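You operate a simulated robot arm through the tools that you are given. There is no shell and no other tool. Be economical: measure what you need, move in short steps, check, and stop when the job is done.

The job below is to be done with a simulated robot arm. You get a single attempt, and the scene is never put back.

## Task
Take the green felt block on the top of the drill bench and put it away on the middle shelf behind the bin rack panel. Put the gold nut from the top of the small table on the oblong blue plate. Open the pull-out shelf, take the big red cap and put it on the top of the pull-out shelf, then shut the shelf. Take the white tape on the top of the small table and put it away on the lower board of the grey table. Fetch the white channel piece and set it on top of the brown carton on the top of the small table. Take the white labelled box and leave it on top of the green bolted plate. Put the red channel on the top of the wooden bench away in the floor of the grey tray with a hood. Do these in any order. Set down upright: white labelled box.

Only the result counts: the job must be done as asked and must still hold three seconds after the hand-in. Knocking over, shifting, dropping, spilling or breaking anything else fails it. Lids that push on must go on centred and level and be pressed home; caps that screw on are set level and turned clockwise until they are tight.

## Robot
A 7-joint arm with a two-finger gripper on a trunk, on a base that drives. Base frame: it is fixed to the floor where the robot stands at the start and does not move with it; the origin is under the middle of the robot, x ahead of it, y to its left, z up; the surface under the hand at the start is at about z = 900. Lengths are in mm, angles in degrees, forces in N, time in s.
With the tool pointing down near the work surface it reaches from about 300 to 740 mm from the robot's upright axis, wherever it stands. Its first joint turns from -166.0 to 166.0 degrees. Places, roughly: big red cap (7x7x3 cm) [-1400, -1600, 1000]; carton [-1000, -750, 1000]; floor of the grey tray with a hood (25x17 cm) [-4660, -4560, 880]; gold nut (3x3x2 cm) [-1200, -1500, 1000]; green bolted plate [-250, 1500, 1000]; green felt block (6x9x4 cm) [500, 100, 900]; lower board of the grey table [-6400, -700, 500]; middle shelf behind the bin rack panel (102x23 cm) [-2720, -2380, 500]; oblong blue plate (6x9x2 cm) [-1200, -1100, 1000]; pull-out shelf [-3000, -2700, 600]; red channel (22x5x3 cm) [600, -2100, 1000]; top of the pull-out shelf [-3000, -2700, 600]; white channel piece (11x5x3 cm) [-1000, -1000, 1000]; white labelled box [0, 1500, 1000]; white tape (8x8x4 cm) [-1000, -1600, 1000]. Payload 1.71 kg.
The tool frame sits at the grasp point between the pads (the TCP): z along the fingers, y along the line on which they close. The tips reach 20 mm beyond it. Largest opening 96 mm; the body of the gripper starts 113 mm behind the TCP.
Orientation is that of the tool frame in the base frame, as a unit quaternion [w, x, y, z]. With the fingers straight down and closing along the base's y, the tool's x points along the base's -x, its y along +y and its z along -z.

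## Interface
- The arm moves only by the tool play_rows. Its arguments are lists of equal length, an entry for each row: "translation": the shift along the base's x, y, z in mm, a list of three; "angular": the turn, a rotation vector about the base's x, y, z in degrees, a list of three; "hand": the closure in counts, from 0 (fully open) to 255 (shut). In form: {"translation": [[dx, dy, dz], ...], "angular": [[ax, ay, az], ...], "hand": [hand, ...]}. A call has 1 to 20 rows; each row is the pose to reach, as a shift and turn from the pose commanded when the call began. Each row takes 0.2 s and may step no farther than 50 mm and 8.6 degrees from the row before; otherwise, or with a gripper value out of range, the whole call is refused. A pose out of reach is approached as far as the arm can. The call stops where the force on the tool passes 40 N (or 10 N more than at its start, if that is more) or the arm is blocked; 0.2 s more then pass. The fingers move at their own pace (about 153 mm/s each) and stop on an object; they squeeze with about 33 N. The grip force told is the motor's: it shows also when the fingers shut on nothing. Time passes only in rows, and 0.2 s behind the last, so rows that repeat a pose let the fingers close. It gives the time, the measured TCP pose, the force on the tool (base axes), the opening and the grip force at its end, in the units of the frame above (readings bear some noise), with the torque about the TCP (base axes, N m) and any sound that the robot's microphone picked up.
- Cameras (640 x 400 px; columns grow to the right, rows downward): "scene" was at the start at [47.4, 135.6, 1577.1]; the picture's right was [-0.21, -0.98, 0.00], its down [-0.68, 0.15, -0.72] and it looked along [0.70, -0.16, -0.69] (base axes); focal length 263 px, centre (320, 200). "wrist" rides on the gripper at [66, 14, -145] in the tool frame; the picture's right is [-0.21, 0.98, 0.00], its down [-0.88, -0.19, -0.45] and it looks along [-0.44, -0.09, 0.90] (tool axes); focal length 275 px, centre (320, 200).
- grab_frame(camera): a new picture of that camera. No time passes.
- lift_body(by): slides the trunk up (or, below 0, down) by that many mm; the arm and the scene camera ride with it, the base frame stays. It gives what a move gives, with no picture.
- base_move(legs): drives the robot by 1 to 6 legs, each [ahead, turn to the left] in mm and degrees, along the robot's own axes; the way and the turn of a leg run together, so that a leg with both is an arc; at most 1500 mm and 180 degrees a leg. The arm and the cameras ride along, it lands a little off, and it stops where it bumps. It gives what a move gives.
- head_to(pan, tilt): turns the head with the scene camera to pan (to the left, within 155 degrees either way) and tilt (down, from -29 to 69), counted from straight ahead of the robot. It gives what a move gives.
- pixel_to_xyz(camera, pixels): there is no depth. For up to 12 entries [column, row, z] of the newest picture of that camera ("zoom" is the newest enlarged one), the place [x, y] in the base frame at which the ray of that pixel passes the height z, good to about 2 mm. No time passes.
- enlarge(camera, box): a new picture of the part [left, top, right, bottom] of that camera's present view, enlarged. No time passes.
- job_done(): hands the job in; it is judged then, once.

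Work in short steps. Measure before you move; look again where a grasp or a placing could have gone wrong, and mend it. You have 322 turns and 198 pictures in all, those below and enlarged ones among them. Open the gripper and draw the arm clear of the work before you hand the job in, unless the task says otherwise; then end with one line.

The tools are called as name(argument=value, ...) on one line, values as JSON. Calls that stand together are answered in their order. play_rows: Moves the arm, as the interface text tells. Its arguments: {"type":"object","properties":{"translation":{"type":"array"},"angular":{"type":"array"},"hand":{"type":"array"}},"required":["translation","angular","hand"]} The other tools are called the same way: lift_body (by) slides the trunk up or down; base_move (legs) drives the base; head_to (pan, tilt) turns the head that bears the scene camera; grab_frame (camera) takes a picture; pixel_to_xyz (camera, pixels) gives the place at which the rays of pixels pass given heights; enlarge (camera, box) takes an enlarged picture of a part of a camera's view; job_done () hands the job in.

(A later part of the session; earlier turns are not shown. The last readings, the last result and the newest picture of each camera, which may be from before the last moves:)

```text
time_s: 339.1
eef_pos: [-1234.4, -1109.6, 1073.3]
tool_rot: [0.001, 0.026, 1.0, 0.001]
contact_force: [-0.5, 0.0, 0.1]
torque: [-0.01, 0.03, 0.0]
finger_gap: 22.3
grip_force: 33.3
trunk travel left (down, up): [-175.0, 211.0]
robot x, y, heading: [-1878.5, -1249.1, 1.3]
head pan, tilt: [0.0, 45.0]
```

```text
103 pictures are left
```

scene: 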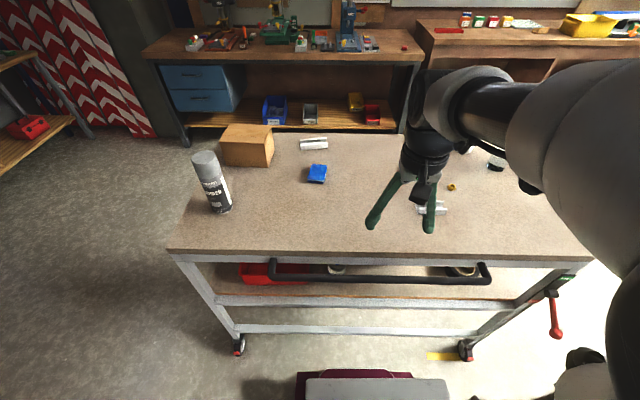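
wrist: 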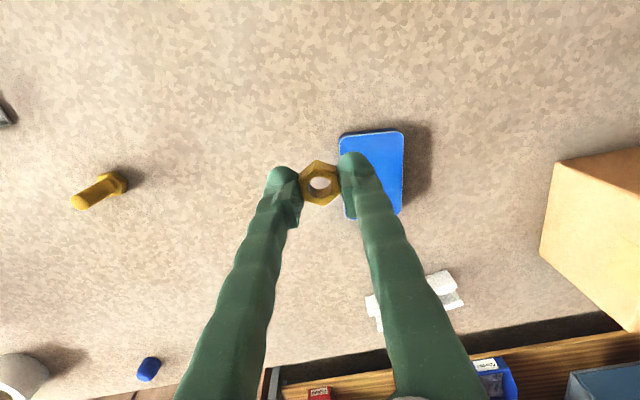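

pixel_to_xyz(camera="wrist", pixels=[[372, 175, 960], [372, 175, 955], [341, 134, 960], [402, 131, 960], [402, 212, 960], [345, 218, 960]])

```text
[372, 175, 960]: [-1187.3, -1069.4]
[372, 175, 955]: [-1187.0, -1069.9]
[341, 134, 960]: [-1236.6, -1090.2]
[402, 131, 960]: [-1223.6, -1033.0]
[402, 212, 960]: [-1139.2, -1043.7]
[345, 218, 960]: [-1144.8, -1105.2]
```

Plate centre (−1187,−1069). I move over it and lower to about 985, then look.

play_rows(translation=[[10, 10, 0], [25, 25, 0], [40, 35, -8], [47, 40, -20], [47, 40, -36], [47, 40, -52], [47, 40, -66], [47, 40, -78], [47, 40, -86]], angular=[[0, 0, 0], [0, 0, 0], [0, 0, 0], [0, 0, 0], [0, 0, 0], [0, 0, 0], [0, 0, 0], [0, 0, 0], [0, 0, 0]], hand=[255, 255, 255, 255, 255, 255, 255, 255, 255])

grab_frame(camera="wrist")

```text
time_s: 341.1
eef_pos: [-1187.5, -1071.1, 985.9]
tool_rot: [0.001, 0.025, 1.0, 0.001]
contact_force: [0.3, -0.3, -1.0]
torque: [0.01, -0.01, 0.03]
finger_gap: 22.2
grip_force: 32.6
trunk travel left (down, up): [-175.0, 211.0]
robot x, y, heading: [-1877.9, -1251.5, 1.4]
head pan, tilt: [0.0, 45.0]
```

```text
102 pictures are left
```

wrist: 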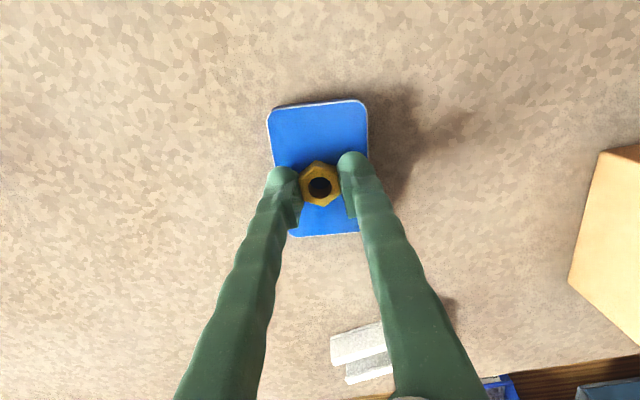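

Centred. I lower in small steps to contact.

play_rows(translation=[[0, 0, -2], [0, 0, -4], [0, 0, -5]], angular=[[0, 0, 0], [0, 0, 0], [0, 0, 0]], hand=[255, 255, 255])

```text
time_s: 341.9
eef_pos: [-1186.0, -1071.6, 985.0]
tool_rot: [0.005, 0.025, 1.0, 0.002]
contact_force: [0.4, -0.9, 23.7]
torque: [-0.07, -0.05, 0.0]
finger_gap: 22.4
grip_force: 33.2
trunk travel left (down, up): [-175.0, 211.0]
robot x, y, heading: [-1875.0, -1248.7, 1.6]
head pan, tilt: [0.0, 45.0]
```

Contact (24 N). I ease up 1.5 mm, open only as far as needed, and rise.

play_rows(translation=[[0, 0, 3], [0, 0, 3], [0, 0, 3], [0, 0, 3], [0, 0, 12], [0, 0, 30], [0, 0, 60], [-10, 0, 100]], angular=[[0, 0, 0], [0, 0, 0], [0, 0, 0], [0, 0, 0], [0, 0, 0], [0, 0, 0], [0, 0, 0], [0, 0, 0]], hand=[255, 130, 130, 130, 130, 130, 130, 130])

grab_frame(camera="wrist")

```text
time_s: 343.7
eef_pos: [-1196.5, -1070.8, 1084.4]
tool_rot: [0.001, 0.025, 1.0, 0.001]
contact_force: [-0.2, -0.6, -0.2]
torque: [0.0, -0.04, 0.0]
finger_gap: 47.2
grip_force: 0.1
trunk travel left (down, up): [-175.0, 211.0]
robot x, y, heading: [-1876.9, -1251.9, 1.3]
head pan, tilt: [0.0, 45.0]
```

```text
101 pictures are left
```

wrist: 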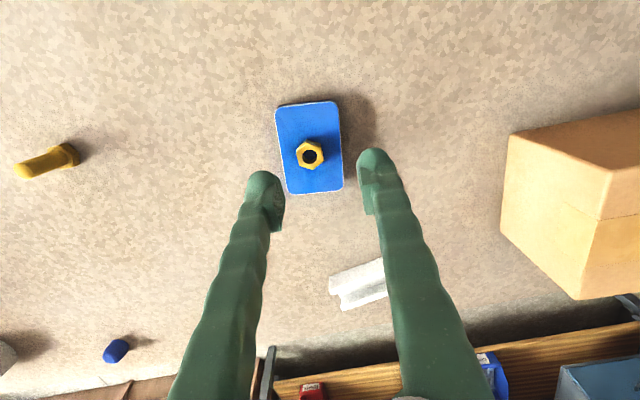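

Nut sits on the plate. Now the white channel at about (−1010,−1048), reached from the table's east side: I retract the arm and drive round.

play_rows(translation=[[-40, 0, 15], [-80, 0, 30], [-120, -10, 45], [-160, -30, 60], [-200, -50, 75], [-240, -80, 90], [-280, -110, 100], [-300, -140, 100]], angular=[[0, 0, 0], [0, 0, 0], [0, 0, 0], [0, 0, 0], [0, 0, 0], [0, 0, 0], [0, 0, 0], [0, 0, 0]], hand=[0, 0, 0, 0, 0, 0, 0, 0])

base_move(legs=[[-150, 0], [0, 88], [1100, 0], [0, -89], [1500, 0]])

base_move(legs=[[0, -90], [900, 0], [0, -90]])

head_to(pan=0, tilt=45)

grab_frame(camera="scene")

```text
refused: row 6 steps farther than a row can; nothing moved
```

```text
time_s: 358.3
eef_pos: [-1474.8, 265.4, 1109.7]
tool_rot: [0.018, -0.172, 0.985, 0.006]
contact_force: [-1.3, -0.4, 1.6]
torque: [0.05, -0.16, 0.0]
finger_gap: 46.8
grip_force: 0.1
trunk travel left (down, up): [-175.0, 211.0]
robot x, y, heading: [-2002.4, -144.0, 24.0]
head pan, tilt: [0.0, 45.0]
stopped in leg 4: the robot was blocked; the commanded pose is now the measured one
```

```text
time_s: 365.9
eef_pos: [-1471.7, -999.8, 1115.1]
tool_rot: [0.021, 0.58, 0.814, -0.009]
contact_force: [0.3, -0.3, -1.9]
torque: [0.07, -0.01, -0.02]
finger_gap: 47.2
grip_force: 0.1
trunk travel left (down, up): [-175.0, 211.0]
robot x, y, heading: [-1871.3, -479.8, -59.9]
head pan, tilt: [0.0, 45.0]
stopped in leg 2: the robot was blocked; the commanded pose is now the measured one
```

```text
time_s: 366.5
eef_pos: [-1474.7, -993.4, 1121.4]
tool_rot: [0.024, 0.579, 0.815, -0.011]
contact_force: [0.2, -0.9, -0.2]
torque: [-0.01, -0.04, -0.01]
finger_gap: 46.9
grip_force: 0.0
trunk travel left (down, up): [-175.0, 211.0]
robot x, y, heading: [-1869.3, -481.8, -60.5]
head pan, tilt: [0.0, 45.0]
```

```text
100 pictures are left
```

scene: 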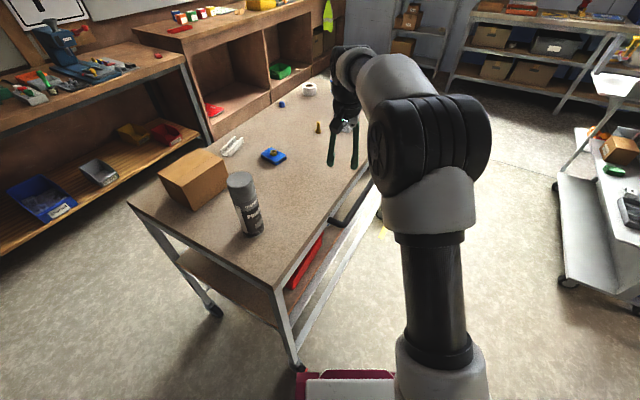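

I made those calls despite the refused retraction; the drive was blocked twice. I look at the left-rear side to see what I met, before moving more.

head_to(pan=120, tilt=30)

grab_frame(camera="scene")

```text
time_s: 368.5
eef_pos: [-1473.1, -993.7, 1119.2]
tool_rot: [0.024, 0.58, 0.814, -0.012]
contact_force: [-1.4, 0.0, 0.2]
torque: [0.03, -0.02, -0.04]
finger_gap: 47.0
grip_force: 0.1
trunk travel left (down, up): [-175.0, 211.0]
robot x, y, heading: [-1869.5, -481.4, -60.2]
head pan, tilt: [120.0, 30.0]
```

```text
99 pictures are left
```

scene: 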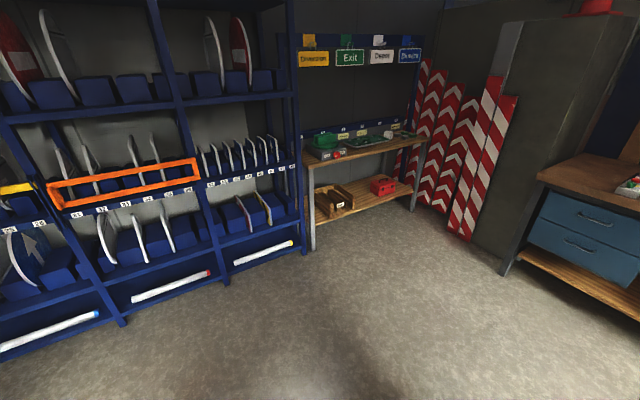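

pixel_to_xyz(camera="scene", pixels=[[305, 253, 0], [125, 325, 0], [225, 287, 0], [500, 275, 0], [75, 340, 0]])

head_to(pan=155, tilt=35)

grab_frame(camera="scene")

```text
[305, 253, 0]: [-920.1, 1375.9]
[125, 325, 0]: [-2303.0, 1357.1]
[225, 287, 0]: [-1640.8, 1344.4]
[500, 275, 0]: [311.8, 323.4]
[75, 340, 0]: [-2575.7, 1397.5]
```

```text
time_s: 369.5
eef_pos: [-1473.1, -995.2, 1119.5]
tool_rot: [0.024, 0.58, 0.814, -0.011]
contact_force: [-0.3, 0.5, -0.2]
torque: [0.01, 0.02, 0.01]
finger_gap: 47.1
grip_force: 0.2
trunk travel left (down, up): [-175.0, 211.0]
robot x, y, heading: [-1870.5, -485.5, -60.3]
head pan, tilt: [154.7, 35.0]
```

```text
98 pictures are left
```

scene: 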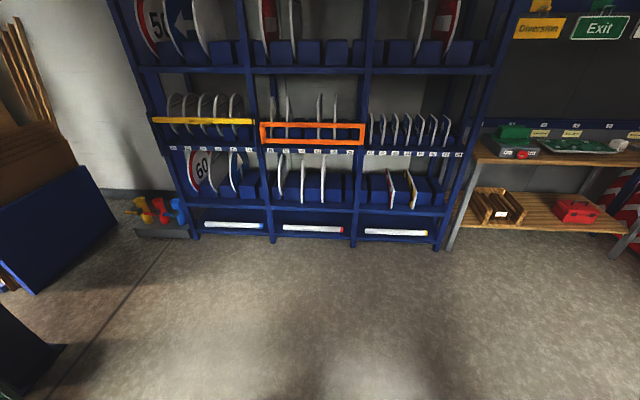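

pixel_to_xyz(camera="scene", pixels=[[65, 346, 0], [15, 395, 0], [35, 293, 0]])

```text
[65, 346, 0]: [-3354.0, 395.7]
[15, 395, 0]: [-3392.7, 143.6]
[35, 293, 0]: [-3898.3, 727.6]
```

The base bumped the table leg (left-front corner). I back off 300 mm along the same line, then retract the arm.

base_move(legs=[[-350, 0]])

head_to(pan=15, tilt=40)

grab_frame(camera="scene")

```text
time_s: 371.9
eef_pos: [-1652.7, -680.9, 1119.7]
tool_rot: [0.025, 0.58, 0.814, -0.01]
contact_force: [-0.4, -0.5, 0.1]
torque: [-0.04, 0.01, 0.0]
finger_gap: 47.0
grip_force: 0.1
trunk travel left (down, up): [-175.0, 211.0]
robot x, y, heading: [-2053.1, -174.7, -60.3]
head pan, tilt: [154.7, 35.0]
```

```text
time_s: 374.2
eef_pos: [-1661.7, -668.3, 1129.9]
tool_rot: [0.03, 0.58, 0.814, -0.014]
contact_force: [-0.2, -0.4, 0.6]
torque: [0.0, -0.02, 0.0]
finger_gap: 47.1
grip_force: 0.1
trunk travel left (down, up): [-175.0, 211.0]
robot x, y, heading: [-2051.1, -169.1, -60.2]
head pan, tilt: [15.0, 40.0]
```

```text
97 pictures are left
```

scene: 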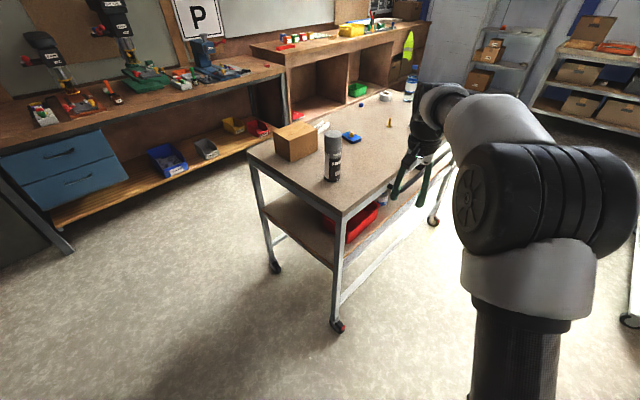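

pixel_to_xyz(camera="scene", pixels=[[343, 213, 942], [248, 158, 942], [351, 136, 960], [351, 133, 965], [331, 181, 942], [275, 268, 0], [338, 328, 0]])

enlarge(camera="scene", box=[240, 80, 440, 220])

```text
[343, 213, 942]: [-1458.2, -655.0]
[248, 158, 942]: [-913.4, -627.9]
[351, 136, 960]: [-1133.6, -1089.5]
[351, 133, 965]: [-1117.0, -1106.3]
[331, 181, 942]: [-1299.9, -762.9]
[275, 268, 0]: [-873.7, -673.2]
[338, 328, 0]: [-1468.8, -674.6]
```

```text
2.86 times, centred on (340, 150) of scene
```

zoom: 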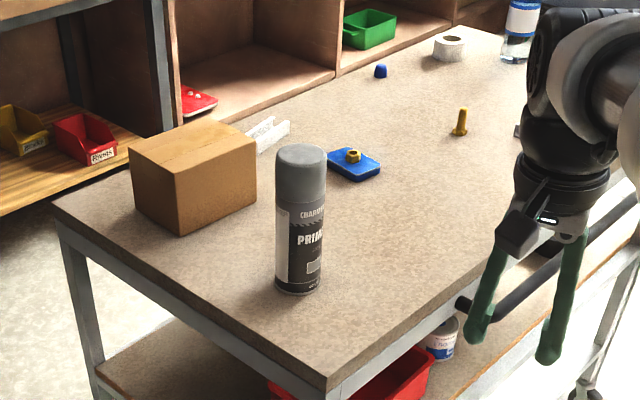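

The table edge seems displaced ~50 mm in x compared with before; I check localization with the static bench leg at (68,250).

pixel_to_xyz(camera="scene", pixels=[[68, 250, 0], [262, 120, 900], [283, 66, 1000], [432, 222, 0], [384, 93, 942], [398, 100, 942]])

head_to(pan=15, tilt=40)

pixel_to_xyz(camera="scene", pixels=[[68, 250, 0], [343, 213, 942], [351, 136, 960]])

```text
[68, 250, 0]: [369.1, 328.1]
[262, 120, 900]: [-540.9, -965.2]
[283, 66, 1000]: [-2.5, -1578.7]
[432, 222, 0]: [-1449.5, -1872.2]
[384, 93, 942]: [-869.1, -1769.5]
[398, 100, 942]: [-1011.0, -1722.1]
```

```text
time_s: 374.8
eef_pos: [-1661.2, -666.6, 1129.2]
tool_rot: [0.032, 0.58, 0.814, -0.014]
contact_force: [-0.1, -0.8, 0.0]
torque: [0.0, -0.02, 0.02]
finger_gap: 47.0
grip_force: 0.0
trunk travel left (down, up): [-175.0, 211.0]
robot x, y, heading: [-2049.5, -173.0, -60.1]
head pan, tilt: [15.0, 40.0]
```

```text
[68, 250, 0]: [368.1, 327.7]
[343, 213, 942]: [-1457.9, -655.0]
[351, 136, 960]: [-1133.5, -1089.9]
```

The static bench shows the same offset, so it's a localization shift, not a moved table. I retract the arm properly now.

play_rows(translation=[[-22, 28, 5], [-44, 56, 15], [-66, 84, 25], [-88, 112, 35], [-110, 140, 45], [-132, 168, 55], [-155, 196, 60]], angular=[[0, 0, 0], [0, 0, 0], [0, 0, 0], [0, 0, 0], [0, 0, 0], [0, 0, 0], [0, 0, 0]], hand=[0, 0, 0, 0, 0, 0, 0])

```text
time_s: 376.4
eef_pos: [-1818.8, -467.5, 1192.0]
tool_rot: [0.032, 0.58, 0.814, -0.015]
contact_force: [-0.1, 0.1, 0.4]
torque: [-0.05, 0.0, 0.04]
finger_gap: 95.9
grip_force: 0.0
trunk travel left (down, up): [-175.0, 211.0]
robot x, y, heading: [-2052.1, -171.5, -60.4]
head pan, tilt: [15.0, 40.0]
```

Now I drive round: along y≈−170 to x≈−470, then down to y≈−950 and face −x.

base_move(legs=[[0, 61], [1500, 0], [80, 0], [0, -91], [780, 0], [0, -90]])

head_to(pan=0, tilt=45)

grab_frame(camera="scene")

```text
time_s: 398.2
eef_pos: [-571.6, -1276.0, 1198.8]
tool_rot: [0.029, 0.865, 0.5, -0.034]
contact_force: [-0.6, -0.9, -0.7]
torque: [0.07, -0.05, 0.01]
finger_gap: 95.8
grip_force: 0.1
trunk travel left (down, up): [-175.0, 211.0]
robot x, y, heading: [-506.3, -932.4, -109.3]
head pan, tilt: [15.0, 40.0]
stopped in leg 6: the robot was blocked; the commanded pose is now the measured one
```

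```text
time_s: 399.0
eef_pos: [-570.0, -1270.6, 1200.6]
tool_rot: [0.031, 0.865, 0.499, -0.036]
contact_force: [0.5, 0.1, 0.5]
torque: [0.04, 0.04, 0.03]
finger_gap: 96.2
grip_force: 0.1
trunk travel left (down, up): [-175.0, 211.0]
robot x, y, heading: [-503.4, -928.5, -109.2]
head pan, tilt: [0.0, 45.0]
```

```text
95 pictures are left
```

scene: 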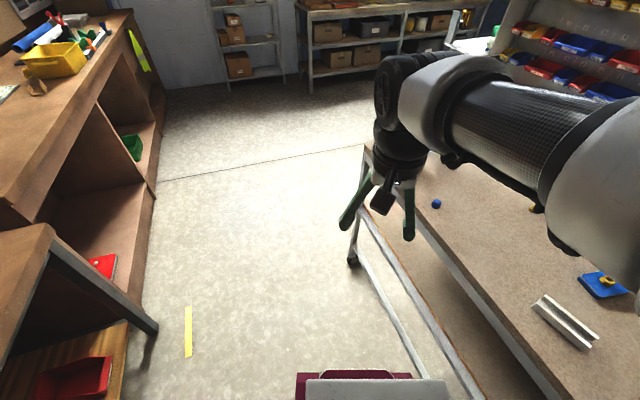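

A base corner bumped while turning, as I'm too near the table. I check the free width between the table and the bench.

pixel_to_xyz(camera="scene", pixels=[[152, 332, 0], [150, 195, 0], [55, 232, 900], [372, 330, 0], [352, 262, 0], [540, 385, 942], [366, 150, 942], [155, 200, 0]])

```text
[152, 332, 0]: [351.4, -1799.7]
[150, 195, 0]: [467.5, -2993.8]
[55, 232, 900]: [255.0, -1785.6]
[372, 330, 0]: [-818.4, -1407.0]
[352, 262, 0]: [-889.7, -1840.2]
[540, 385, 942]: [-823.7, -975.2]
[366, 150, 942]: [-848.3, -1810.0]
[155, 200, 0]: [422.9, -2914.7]
```

I reverse a little, shift to x≈−340, and then turn to face the table.

base_move(legs=[[-200, 0], [0, 60], [150, 0], [0, -131]])

head_to(pan=0, tilt=42)

grab_frame(camera="scene")

```text
time_s: 411.2
eef_pos: [-688.6, -911.9, 1199.9]
tool_rot: [0.004, 0.995, -0.089, -0.048]
contact_force: [0.5, 0.1, 0.4]
torque: [-0.01, 0.0, 0.0]
finger_gap: 96.1
grip_force: 0.0
trunk travel left (down, up): [-175.0, 211.0]
robot x, y, heading: [-346.9, -866.0, -179.4]
head pan, tilt: [0.0, 45.0]
```

```text
time_s: 411.9
eef_pos: [-673.7, -912.2, 1204.9]
tool_rot: [0.005, 0.995, -0.089, -0.053]
contact_force: [0.1, 0.2, 0.3]
torque: [-0.01, 0.02, 0.03]
finger_gap: 96.0
grip_force: 0.0
trunk travel left (down, up): [-175.0, 211.0]
robot x, y, heading: [-343.0, -864.4, -179.4]
head pan, tilt: [0.0, 42.0]
```

```text
94 pictures are left
```

scene: 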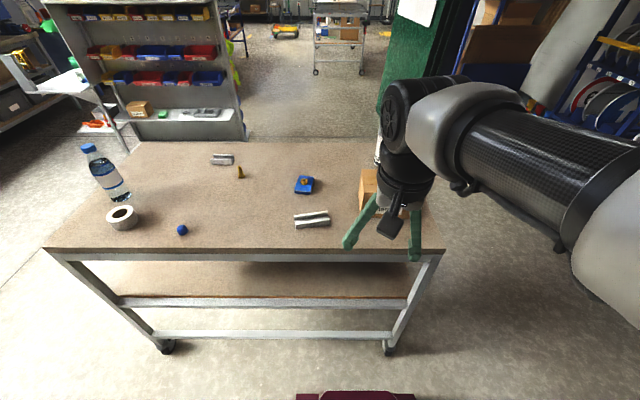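

enlarge(camera="scene", box=[260, 160, 440, 270])

pixel_to_xyz(camera="scene", pixels=[[312, 218, 965], [294, 217, 972], [328, 211, 972], [330, 222, 942], [296, 228, 942], [304, 180, 965], [247, 249, 942], [375, 172, 1060]])

```text
3.56 times, centred on (350, 215) of scene
```

zoom: 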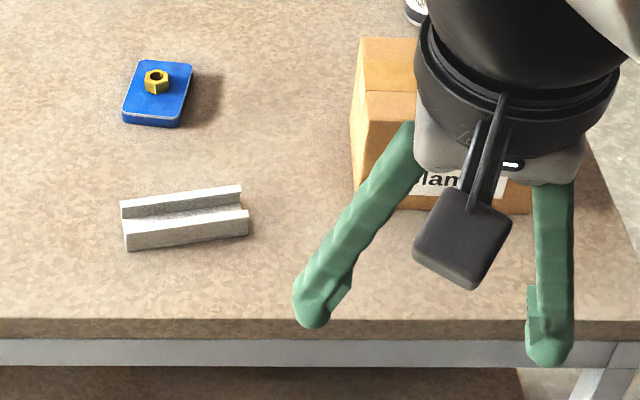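

```text
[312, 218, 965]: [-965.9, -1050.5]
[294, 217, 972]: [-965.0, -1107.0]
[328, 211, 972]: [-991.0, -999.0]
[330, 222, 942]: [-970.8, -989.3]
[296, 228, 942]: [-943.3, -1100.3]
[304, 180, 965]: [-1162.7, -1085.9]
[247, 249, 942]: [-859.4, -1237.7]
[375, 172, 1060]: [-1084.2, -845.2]
```

The channel centre is ≈(−967,−1050), long axis ~103°, U open upward. I move toward it and level the tool, then yaw −66° so the fingers close across its 5 cm width.

play_rows(translation=[[-35, -17, -5], [-70, -34, -15], [-105, -52, -25], [-140, -69, -40], [-175, -86, -55], [-210, -104, -70], [-245, -121, -85], [-275, -138, -100], [-280, -138, -100]], angular=[[0, -1, 0], [0, -2, 0], [0, -3, 0], [0, -4, 0], [0, -5, 0], [0, -6, 0], [0, -6, 0], [0, -6, 0], [0, -6, 0]], hand=[0, 0, 0, 0, 0, 0, 0, 0, 0])

play_rows(translation=[[0, 0, 0], [0, 0, 0], [0, 0, 0], [0, 0, 0], [0, 0, 0], [0, 0, 0], [0, 0, 0], [0, 0, 0], [0, 0, 0]], angular=[[0, 0, -8], [0, 0, -16], [0, 0, -24], [0, 0, -32], [0, 0, -40], [0, 0, -48], [0, 0, -56], [0, 0, -63], [0, 0, -66]], hand=[0, 0, 0, 0, 0, 0, 0, 0, 0])

grab_frame(camera="wrist")

```text
time_s: 413.9
eef_pos: [-949.9, -1050.9, 1106.1]
tool_rot: [0.001, 0.996, -0.089, -0.004]
contact_force: [0.3, 0.6, -0.3]
torque: [0.01, 0.01, 0.02]
finger_gap: 96.0
grip_force: 0.0
trunk travel left (down, up): [-175.0, 211.0]
robot x, y, heading: [-345.3, -867.2, -179.5]
head pan, tilt: [0.0, 42.0]
```

```text
time_s: 415.9
eef_pos: [-950.7, -1050.6, 1105.7]
tool_rot: [-0.002, 0.786, -0.618, -0.002]
contact_force: [-0.2, 0.3, 0.2]
torque: [0.0, 0.0, 0.01]
finger_gap: 96.0
grip_force: 0.1
trunk travel left (down, up): [-175.0, 211.0]
robot x, y, heading: [-344.4, -863.2, -179.6]
head pan, tilt: [0.0, 42.0]
```

```text
92 pictures are left
```

wrist: 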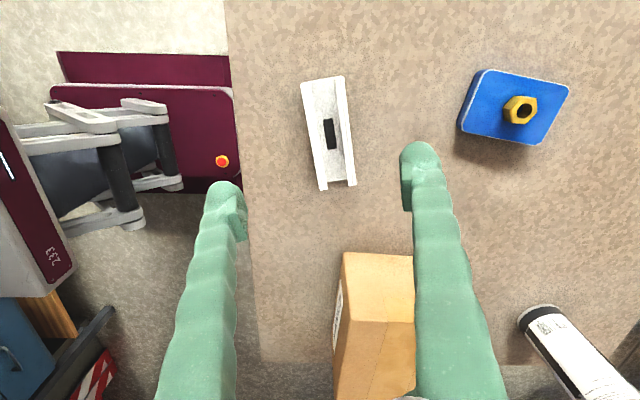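

pixel_to_xyz(camera="wrist", pixels=[[330, 133, 955], [302, 80, 972], [345, 75, 972], [357, 185, 972], [320, 190, 972], [378, 258, 1060], [415, 256, 1060], [344, 253, 1060], [335, 290, 1040]])

```text
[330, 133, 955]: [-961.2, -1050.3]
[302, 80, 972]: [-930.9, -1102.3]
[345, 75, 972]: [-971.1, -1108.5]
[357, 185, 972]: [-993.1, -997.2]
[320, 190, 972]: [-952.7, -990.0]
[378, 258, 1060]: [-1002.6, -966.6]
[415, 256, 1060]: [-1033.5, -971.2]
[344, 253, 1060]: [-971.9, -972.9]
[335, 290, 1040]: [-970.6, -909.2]
```

Channel centre (−962,−1050). I descend to 965 and close, then lift slowly.

play_rows(translation=[[-6, 0, -35], [-11, 0, -75], [-11, 0, -110], [-11, 0, -130], [-11, 0, -140], [-11, 0, -140], [-11, 0, -140], [-11, 0, -140], [-11, 0, -140], [-11, 0, -136], [-11, 0, -130], [-11, 0, -122], [-11, 0, -112], [-11, 0, -100], [-11, 0, -88], [-11, 0, -76], [-11, 0, -64], [-11, 0, -50]], angular=[[0, 0, 0], [0, 0, 0], [0, 0, 0], [0, 0, 0], [0, 0, 0], [0, 0, 0], [0, 0, 0], [0, 0, 0], [0, 0, 0], [0, 0, 0], [0, 0, 0], [0, 0, 0], [0, 0, 0], [0, 0, 0], [0, 0, 0], [0, 0, 0], [0, 0, 0], [0, 0, 0]], hand=[0, 0, 0, 0, 0, 255, 255, 255, 255, 255, 255, 255, 255, 255, 255, 255, 255, 255])

grab_frame(camera="wrist")

```text
time_s: 419.7
eef_pos: [-963.3, -1050.4, 1056.4]
tool_rot: [-0.003, 0.787, -0.617, -0.003]
contact_force: [0.0, 0.6, -2.4]
torque: [-0.01, 0.02, -0.03]
finger_gap: 40.0
grip_force: 33.0
trunk travel left (down, up): [-175.0, 211.0]
robot x, y, heading: [-343.3, -861.4, -179.2]
head pan, tilt: [0.0, 42.0]
```

```text
91 pictures are left
```

wrist: 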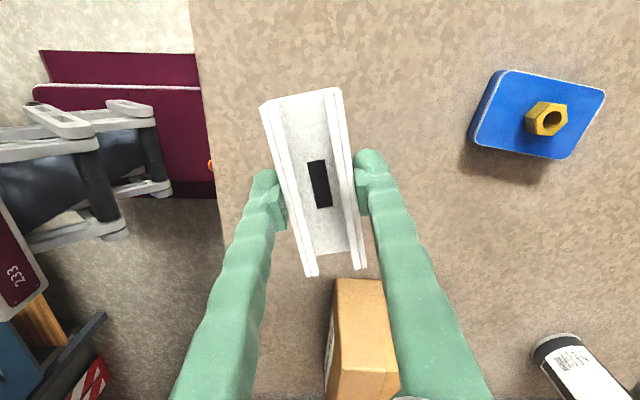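

Held. I raise higher, then look at the carton with both cameras.

play_rows(translation=[[0, 0, 8], [0, 0, 22], [0, 0, 38], [0, 0, 54], [0, 0, 70], [0, 0, 86], [0, 0, 102], [0, 0, 116], [0, 0, 124]], angular=[[0, 0, 0], [0, 0, 0], [0, 0, 0], [0, 0, 0], [0, 0, 0], [0, 0, 0], [0, 0, 0], [0, 0, 0], [0, 0, 0]], hand=[255, 255, 255, 255, 255, 255, 255, 255, 255])

grab_frame(camera="wrist")

enlarge(camera="scene", box=[280, 140, 460, 260])

```text
time_s: 421.7
eef_pos: [-963.2, -1050.3, 1179.1]
tool_rot: [-0.002, 0.787, -0.617, -0.002]
contact_force: [-0.5, 0.5, -3.7]
torque: [-0.01, 0.0, -0.04]
finger_gap: 40.5
grip_force: 32.4
trunk travel left (down, up): [-175.0, 211.0]
robot x, y, heading: [-348.0, -862.1, -179.6]
head pan, tilt: [0.0, 42.0]
```

```text
90 pictures are left
```

wrist: 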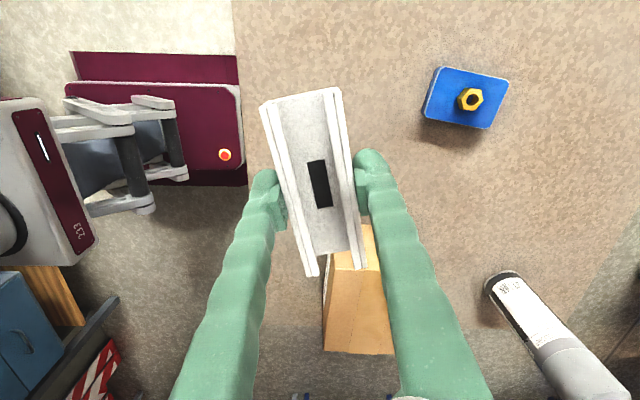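

```text
3.33 times, centred on (370, 200) of scene
```

zoom: 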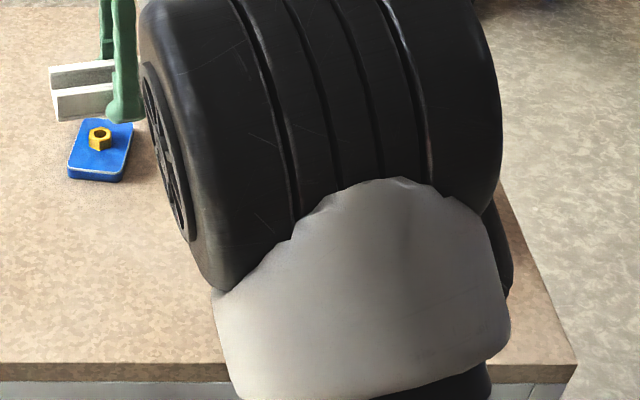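

I shift the hand toward the carton (staying high) and look again.

play_rows(translation=[[4, 8, 4], [12, 22, 10], [22, 40, 16], [34, 58, 22], [46, 78, 26], [58, 98, 28], [68, 116, 30], [74, 130, 30], [78, 140, 30]], angular=[[0, 0, 0], [0, 0, 0], [0, 0, 0], [0, 0, 0], [0, 0, 0], [0, 0, 0], [0, 0, 0], [0, 0, 0], [0, 0, 0]], hand=[255, 255, 255, 255, 255, 255, 255, 255, 255])

grab_frame(camera="wrist")

grab_frame(camera="scene")

```text
time_s: 423.7
eef_pos: [-884.7, -909.3, 1207.6]
tool_rot: [-0.002, 0.787, -0.617, -0.002]
contact_force: [0.9, -0.2, -2.6]
torque: [-0.04, -0.03, -0.01]
finger_gap: 40.3
grip_force: 32.7
trunk travel left (down, up): [-175.0, 211.0]
robot x, y, heading: [-341.8, -860.7, -179.8]
head pan, tilt: [0.0, 42.0]
```

```text
88 pictures are left
```

wrist: 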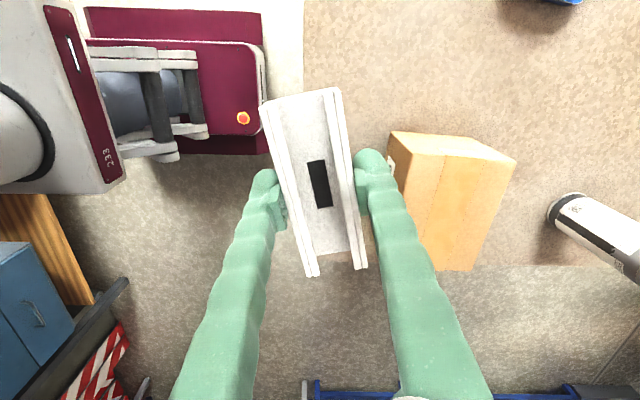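

```text
87 pictures are left
```

scene: 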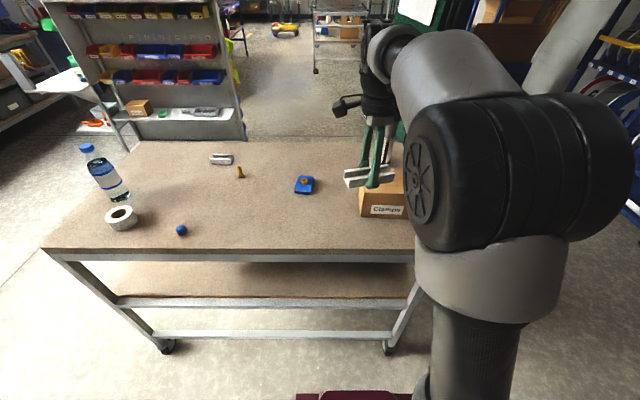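

Carton's top face: corners about (400,157), (515,163), (472,270) in the wrist view. I measure at z≈1049 and its bottom at 942.

pixel_to_xyz(camera="wrist", pixels=[[398, 156, 1049], [515, 163, 1049], [472, 270, 1049], [392, 132, 942], [479, 138, 942], [515, 163, 1030], [515, 163, 1070]])

pixel_to_xyz(camera="scene", pixels=[[359, 192, 1049], [359, 192, 1040], [360, 217, 942], [403, 195, 1049], [304, 184, 960]])

enlarge(camera="wrist", box=[340, 110, 560, 290])

```text
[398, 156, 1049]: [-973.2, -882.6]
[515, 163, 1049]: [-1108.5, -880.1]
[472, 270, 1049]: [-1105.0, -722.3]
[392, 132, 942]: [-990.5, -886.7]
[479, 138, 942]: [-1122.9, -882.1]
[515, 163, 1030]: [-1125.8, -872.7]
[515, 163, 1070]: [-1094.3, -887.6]
```

```text
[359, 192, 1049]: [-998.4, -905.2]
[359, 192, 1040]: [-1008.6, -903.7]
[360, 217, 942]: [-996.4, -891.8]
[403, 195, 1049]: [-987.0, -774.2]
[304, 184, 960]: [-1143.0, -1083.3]
```

```text
2.22 times, centred on (450, 200) of wrist
```

zoom: 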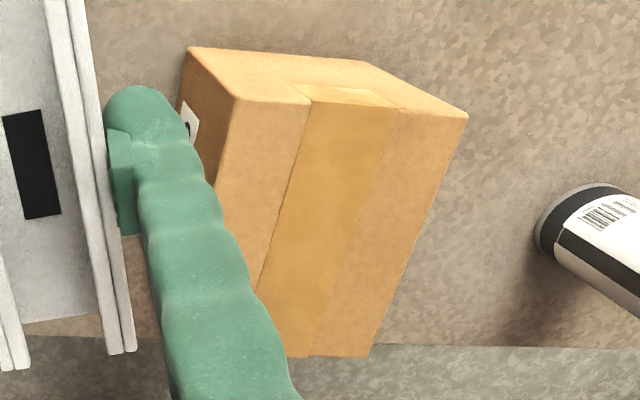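

Carton top: x −990…−1108, y −882…−722, z≈1049; centre (−1049,−802). I carry the channel above the centre and lower to TCP≈1085.

play_rows(translation=[[-8, 5, 0], [-22, 15, 0], [-40, 26, 0], [-58, 38, 0], [-76, 50, 0], [-94, 62, 0], [-112, 74, 0], [-130, 86, 0], [-146, 97, -4], [-158, 104, -12], [-164, 107, -26], [-164, 107, -42], [-164, 107, -60], [-164, 107, -78], [-164, 107, -94], [-164, 107, -108], [-164, 107, -118], [-164, 107, -123]], angular=[[0, 0, 0], [0, 0, 0], [0, 0, 0], [0, 0, 0], [0, 0, 0], [0, 0, 0], [0, 0, 0], [0, 0, 0], [0, 0, 0], [0, 0, 0], [0, 0, 0], [0, 0, 0], [0, 0, 0], [0, 0, 0], [0, 0, 0], [0, 0, 0], [0, 0, 0], [0, 0, 0]], hand=[255, 255, 255, 255, 255, 255, 255, 255, 255, 255, 255, 255, 255, 255, 255, 255, 255, 255])

grab_frame(camera="wrist")

grab_frame(camera="scene")

```text
time_s: 427.5
eef_pos: [-1030.5, -797.3, 1082.8]
tool_rot: [-0.031, 0.774, -0.629, 0.059]
contact_force: [-29.1, -5.3, 95.5]
torque: [-0.87, 3.17, -0.22]
finger_gap: 41.8
grip_force: 32.9
out of reach, approached as far as the arm can: row 9, 10, 11, 12, 13, 15, 16, 17, 18
trunk travel left (down, up): [-175.0, 211.0]
robot x, y, heading: [-343.3, -862.7, -179.6]
head pan, tilt: [0.0, 42.0]
stopped in row 18: the force on the tool passed its limit at 41 N (the readings are from after the stop); the commanded pose is now the measured one
```

```text
85 pictures are left
```

wrist: 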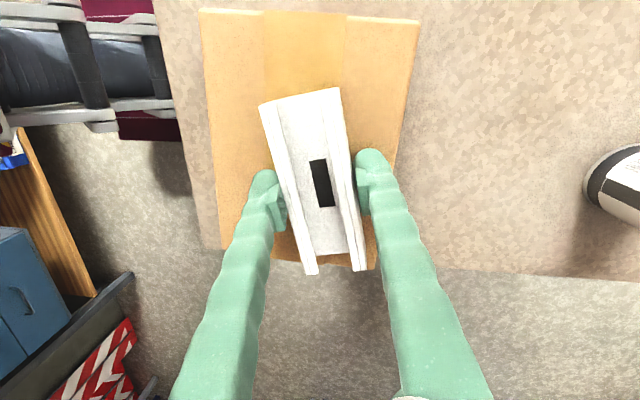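

```text
84 pictures are left
```

scene: 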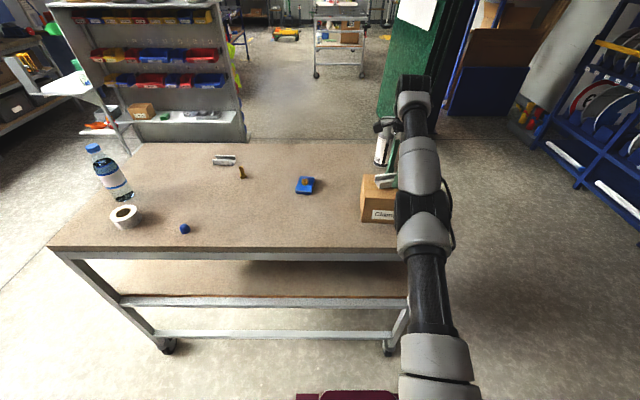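

The arm is fully stretched and pressing (95 N). I relieve at once: up and back.

play_rows(translation=[[4, 0, 10], [10, 0, 25], [20, 0, 45], [30, 0, 65]], angular=[[0, 0, 0], [0, 0, 0], [0, 0, 0], [0, 0, 0]], hand=[255, 255, 255, 255])

grab_frame(camera="wrist")

```text
time_s: 428.5
eef_pos: [-1031.4, -790.4, 1168.5]
tool_rot: [-0.015, 0.782, -0.623, 0.023]
contact_force: [0.2, 1.3, -3.3]
torque: [-0.08, 0.03, -0.01]
finger_gap: 40.5
grip_force: 33.2
out of reach, approached as far as the arm can: row 2, 3, 4
trunk travel left (down, up): [-175.0, 211.0]
robot x, y, heading: [-344.4, -865.3, -179.7]
head pan, tilt: [0.0, 42.0]
```

```text
83 pictures are left
```

wrist: 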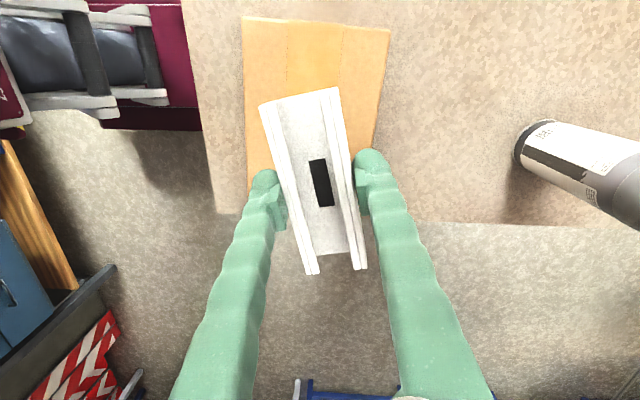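

Reach is short at this height. I raise the trunk by 120 (which lets the arm reach out lower relative to its shoulder) and move the base 50 mm closer.

play_rows(translation=[[20, 0, 0], [45, 0, 0], [70, 0, 0], [90, 0, 0]], angular=[[0, 0, 0], [0, 0, 0], [0, 0, 0], [0, 0, 0]], hand=[255, 255, 255, 255])

lift_body(by=120)

base_move(legs=[[50, 0]])

grab_frame(camera="wrist")

grab_frame(camera="scene")

```text
time_s: 429.0
eef_pos: [-976.8, -793.4, 1175.0]
tool_rot: [-0.008, 0.785, -0.62, 0.017]
contact_force: [0.9, 0.2, -3.7]
torque: [-0.05, 0.04, -0.01]
finger_gap: 40.8
grip_force: 32.6
trunk travel left (down, up): [-175.0, 211.0]
robot x, y, heading: [-340.7, -862.3, -179.5]
head pan, tilt: [0.0, 42.0]
stopped in row 2: the arm was blocked; the commanded pose is now the measured one
```

```text
time_s: 430.5
eef_pos: [-979.6, -793.0, 1293.1]
tool_rot: [-0.011, 0.785, -0.619, 0.017]
contact_force: [-0.3, 0.7, -3.0]
torque: [0.04, 0.01, -0.02]
finger_gap: 40.7
grip_force: 32.8
trunk travel left (down, up): [-295.0, 91.0]
robot x, y, heading: [-344.2, -863.0, -179.1]
head pan, tilt: [0.0, 42.0]
```

```text
time_s: 431.5
eef_pos: [-1015.3, -796.1, 1300.5]
tool_rot: [-0.006, 0.784, -0.62, 0.013]
contact_force: [-0.4, -0.7, -2.0]
torque: [0.06, -0.02, -0.01]
finger_gap: 40.6
grip_force: 33.1
trunk travel left (down, up): [-295.0, 91.0]
robot x, y, heading: [-392.5, -864.2, -179.3]
head pan, tilt: [0.0, 42.0]
```

```text
82 pictures are left
```

wrist: 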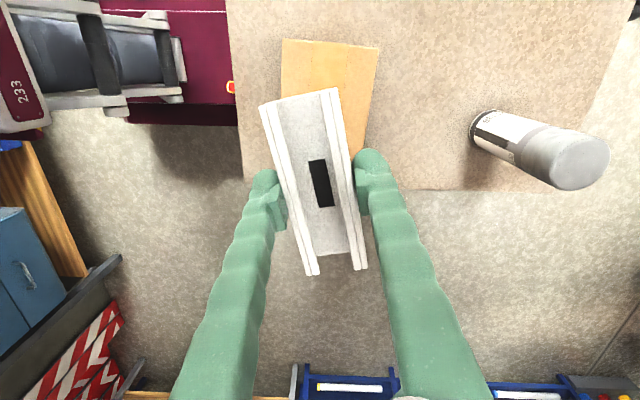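

```text
81 pictures are left
```

scene: 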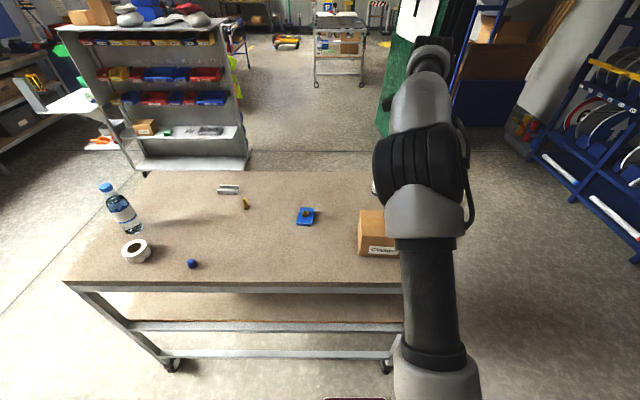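

pixel_to_xyz(camera="wrist", pixels=[[283, 40, 1049], [380, 48, 1049], [365, 150, 1049], [281, 100, 1049]])

pixel_to_xyz(camera="scene", pixels=[[359, 237, 1049], [360, 210, 1049], [360, 256, 942], [305, 216, 960]])

```text
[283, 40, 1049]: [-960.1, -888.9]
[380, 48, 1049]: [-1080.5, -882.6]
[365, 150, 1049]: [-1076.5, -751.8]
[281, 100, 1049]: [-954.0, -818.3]
```

```text
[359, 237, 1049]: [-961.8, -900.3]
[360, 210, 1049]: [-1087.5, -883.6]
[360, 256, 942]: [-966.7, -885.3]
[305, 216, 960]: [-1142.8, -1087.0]
```

The carton may have shifted ~25–30 mm toward +x when pressed. I measure it relative to table edges and plate.

pixel_to_xyz(camera="scene", pixels=[[300, 284, 942], [130, 280, 942], [360, 256, 942], [360, 171, 942], [150, 171, 942]])

enlarge(camera="scene", box=[280, 180, 420, 300])

```text
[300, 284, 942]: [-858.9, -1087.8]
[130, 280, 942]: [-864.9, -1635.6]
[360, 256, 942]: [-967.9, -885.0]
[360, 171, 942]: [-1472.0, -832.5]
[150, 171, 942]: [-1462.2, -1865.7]
```

```text
3.33 times, centred on (350, 240) of scene
```

zoom: 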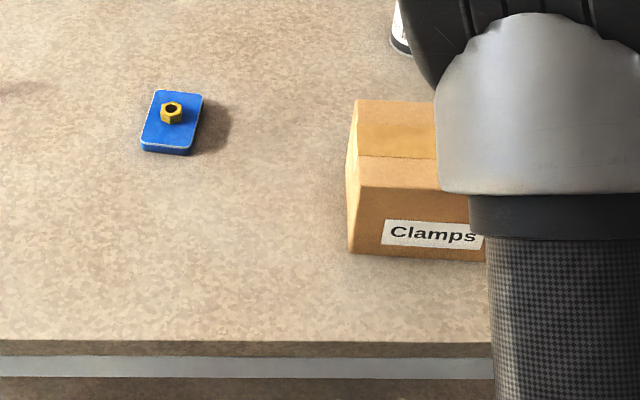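

The carton shifted about 28 mm to +x when it was pressed; I'll set the channel on it first, then push it back gently. Now centred on it at (−1021,−803), descending to TCP≈1095.

play_rows(translation=[[-2, -2, -8], [-5, -5, -22], [-6, -7, -40], [-6, -7, -58], [-6, -7, -76], [-6, -7, -94], [-6, -7, -112], [-6, -7, -130], [-6, -7, -148], [-6, -7, -164], [-6, -7, -180], [-6, -7, -194], [-6, -7, -203], [-6, -7, -205]], angular=[[0, 0.5, 0], [0, 1, 0], [0, 1.6, 0], [0, 1.6, 0], [0, 1.6, 0], [0, 1.6, 0], [0, 1.6, 0], [0, 1.6, 0], [0, 1.6, 0], [0, 1.6, 0], [0, 1.6, 0], [0, 1.6, 0], [0, 1.6, 0], [0, 1.6, 0]], hand=[255, 255, 255, 255, 255, 255, 255, 255, 255, 255, 255, 255, 255, 255])

grab_frame(camera="wrist")

```text
time_s: 434.5
eef_pos: [-1026.5, -803.2, 1092.0]
tool_rot: [0.001, 0.786, -0.618, 0.004]
contact_force: [-0.1, 0.8, -3.1]
torque: [-0.05, -0.03, 0.02]
finger_gap: 40.2
grip_force: 32.9
trunk travel left (down, up): [-295.0, 91.0]
robot x, y, heading: [-391.9, -859.7, -179.5]
head pan, tilt: [0.0, 42.0]
```

```text
79 pictures are left
```

wrist: 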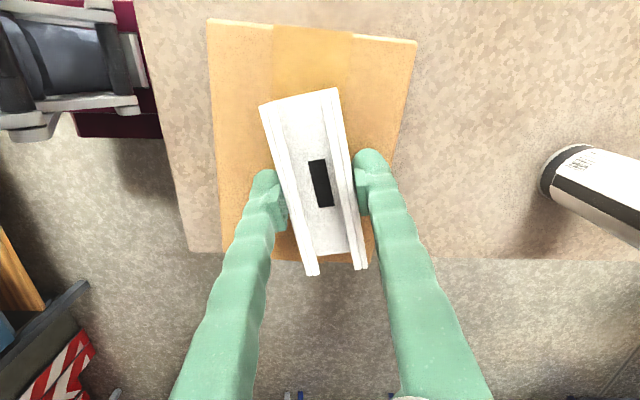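

pixel_to_xyz(camera="wrist", pixels=[[313, 27, 1049], [374, 262, 1049], [213, 120, 1049], [400, 120, 1049], [338, 88, 1070], [313, 275, 1070]])

```text
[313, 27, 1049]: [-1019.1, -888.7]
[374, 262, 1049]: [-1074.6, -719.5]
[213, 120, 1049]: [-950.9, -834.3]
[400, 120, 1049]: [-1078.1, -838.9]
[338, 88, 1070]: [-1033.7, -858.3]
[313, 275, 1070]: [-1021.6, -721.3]
```

Centred well; shift +8 in x and lower in small steps to contact.

play_rows(translation=[[4, 0, -4], [8, 0, -9], [8, 0, -14], [8, 0, -17], [8, 0, -19], [8, 0, -21]], angular=[[0, 0, 0], [0, 0, 0], [0, 0, 0], [0, 0, 0], [0, 0, 0], [0, 0, 0]], hand=[255, 255, 255, 255, 255, 255])

```text
time_s: 435.6
eef_pos: [-1002.1, -801.8, 1089.9]
tool_rot: [0.009, 0.786, -0.619, -0.008]
contact_force: [0.5, -0.4, -2.1]
torque: [-0.04, 0.06, -0.02]
finger_gap: 40.2
grip_force: 33.4
trunk travel left (down, up): [-295.0, 91.0]
robot x, y, heading: [-390.3, -864.1, -179.2]
head pan, tilt: [0.0, 42.0]
stopped in row 5: the force on the tool passed its limit at 49 N (the readings are from after the stop); the commanded pose is now the measured one
```

Contact occurred near 1076. I return to x≈−1017 and lower again to just about 1078.

play_rows(translation=[[-8, -1, 0], [-15, -1, -2], [-15, -1, -6], [-15, -1, -9], [-15, -1, -11]], angular=[[0, -0.4, 0], [0, -0.9, 0], [0, -0.9, 0], [0, -0.9, 0], [0, -0.9, 0]], hand=[255, 255, 255, 255, 255])

grab_frame(camera="wrist")

```text
time_s: 436.8
eef_pos: [-1018.2, -803.6, 1079.5]
tool_rot: [0.005, 0.785, -0.619, -0.002]
contact_force: [0.4, 0.0, 15.5]
torque: [0.48, -0.34, 0.03]
finger_gap: 40.4
grip_force: 33.0
trunk travel left (down, up): [-295.0, 91.0]
robot x, y, heading: [-393.3, -860.3, -179.4]
head pan, tilt: [0.0, 42.0]
```

```text
78 pictures are left
```

wrist: 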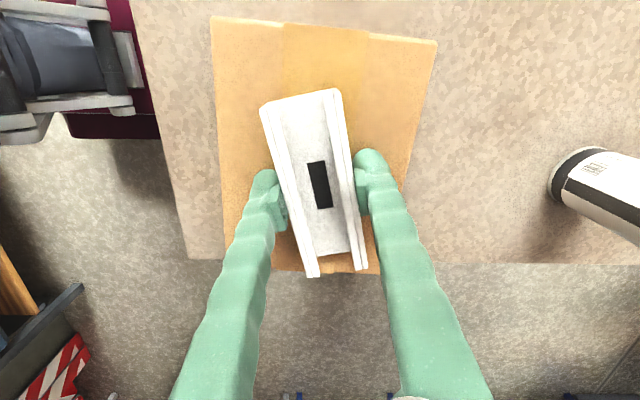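

Resting on the carton. I open and rise.

play_rows(translation=[[0, 0, 1], [0, 0, 1], [0, 0, 1], [0, 0, 10], [0, 0, 30], [0, 0, 60], [0, 0, 95]], angular=[[0, 0, 0], [0, 0, 0], [0, 0, 0], [0, 0, 0], [0, 0, 0], [0, 0, 0], [0, 0, 0]], hand=[110, 110, 110, 110, 110, 110, 110])

grab_frame(camera="wrist")

```text
time_s: 438.4
eef_pos: [-1018.5, -803.9, 1172.9]
tool_rot: [0.004, 0.785, -0.62, -0.001]
contact_force: [-0.1, 0.6, 0.9]
torque: [-0.01, -0.03, -0.02]
finger_gap: 54.8
grip_force: 0.0
trunk travel left (down, up): [-295.0, 91.0]
robot x, y, heading: [-394.0, -863.3, -179.1]
head pan, tilt: [0.0, 42.0]
```

```text
77 pictures are left
```

wrist: 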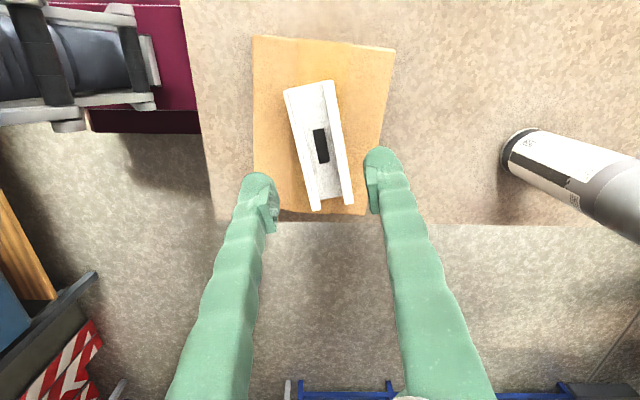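

The channel is on the carton. Now I push the carton back ~28 mm: I go to its +x side with closed fingers, and lower beside it.

play_rows(translation=[[40, 0, 0], [80, 0, 0], [115, 0, 0], [115, 0, -40], [115, 0, -85], [115, 0, -130], [115, 0, -160], [115, 0, -160]], angular=[[0, 0, 0], [0, 0, 0], [0, 0, 0], [0, 0, 0], [0, 0, 0], [0, 0, 0], [0, 0, 0], [0, 0, 0]], hand=[110, 110, 255, 255, 255, 255, 255, 255])

grab_frame(camera="wrist")

```text
time_s: 440.2
eef_pos: [-903.1, -804.9, 1010.3]
tool_rot: [0.004, 0.785, -0.619, -0.001]
contact_force: [-0.5, 0.2, -0.1]
torque: [-0.02, 0.04, 0.01]
finger_gap: 0.2
grip_force: 29.3
trunk travel left (down, up): [-295.0, 91.0]
robot x, y, heading: [-391.2, -864.9, -179.0]
head pan, tilt: [0.0, 42.0]
```

```text
76 pictures are left
```

wrist: 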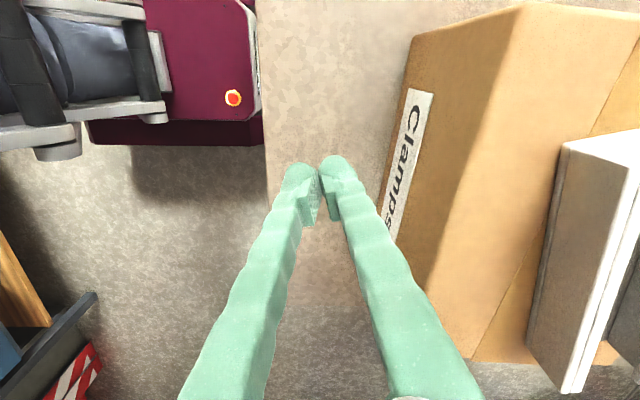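

The carton's face is ~45 mm away. I push slowly to TCP x≈−970.

play_rows(translation=[[-12, 0, 0], [-24, 0, 0], [-32, 0, 0], [-38, 0, 0], [-43, 0, 0], [-48, 0, 0], [-53, 0, 0], [-58, 0, 0], [-62, 0, 0], [-66, 0, 0], [-60, 0, 0], [-40, 0, 0]], angular=[[0, 0, 0], [0, 0, 0], [0, 0, 0], [0, 0, 0], [0, 0, 0], [0, 0, 0], [0, 0, 0], [0, 0, 0], [0, 0, 0], [0, 0, 0], [0, 0, 0], [0, 0, 0]], hand=[255, 255, 255, 255, 255, 255, 255, 255, 255, 255, 255, 255])

play_rows(translation=[[10, 0, 40], [20, 0, 85], [20, 0, 130], [20, 0, 170], [20, 0, 200]], angular=[[0, 0, 0], [0, 0, 0], [0, 0, 0], [0, 0, 0], [0, 0, 0]], hand=[255, 255, 255, 255, 255])

grab_frame(camera="wrist")

```text
time_s: 442.8
eef_pos: [-943.8, -804.3, 1013.5]
tool_rot: [0.004, 0.785, -0.619, -0.002]
contact_force: [-0.7, -0.9, 0.4]
torque: [0.02, 0.05, -0.03]
finger_gap: 0.0
grip_force: 29.1
trunk travel left (down, up): [-295.0, 91.0]
robot x, y, heading: [-394.5, -860.7, -179.3]
head pan, tilt: [0.0, 42.0]
```

```text
time_s: 444.0
eef_pos: [-923.5, -803.8, 1211.9]
tool_rot: [0.004, 0.786, -0.619, -0.001]
contact_force: [0.1, 0.0, -0.5]
torque: [0.01, -0.01, -0.02]
finger_gap: 0.0
grip_force: 29.7
trunk travel left (down, up): [-295.0, 91.0]
robot x, y, heading: [-392.1, -861.0, -179.6]
head pan, tilt: [0.0, 42.0]
```

```text
75 pictures are left
```

wrist: 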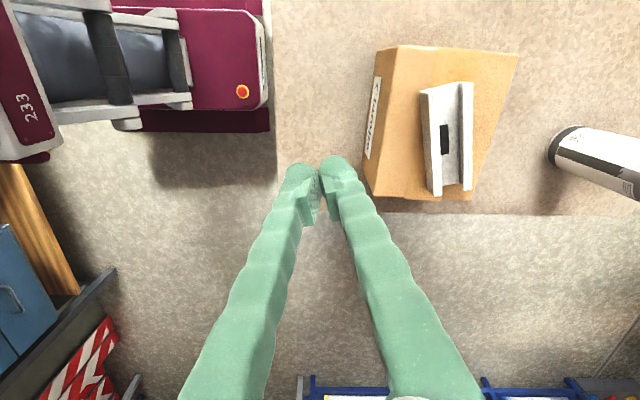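

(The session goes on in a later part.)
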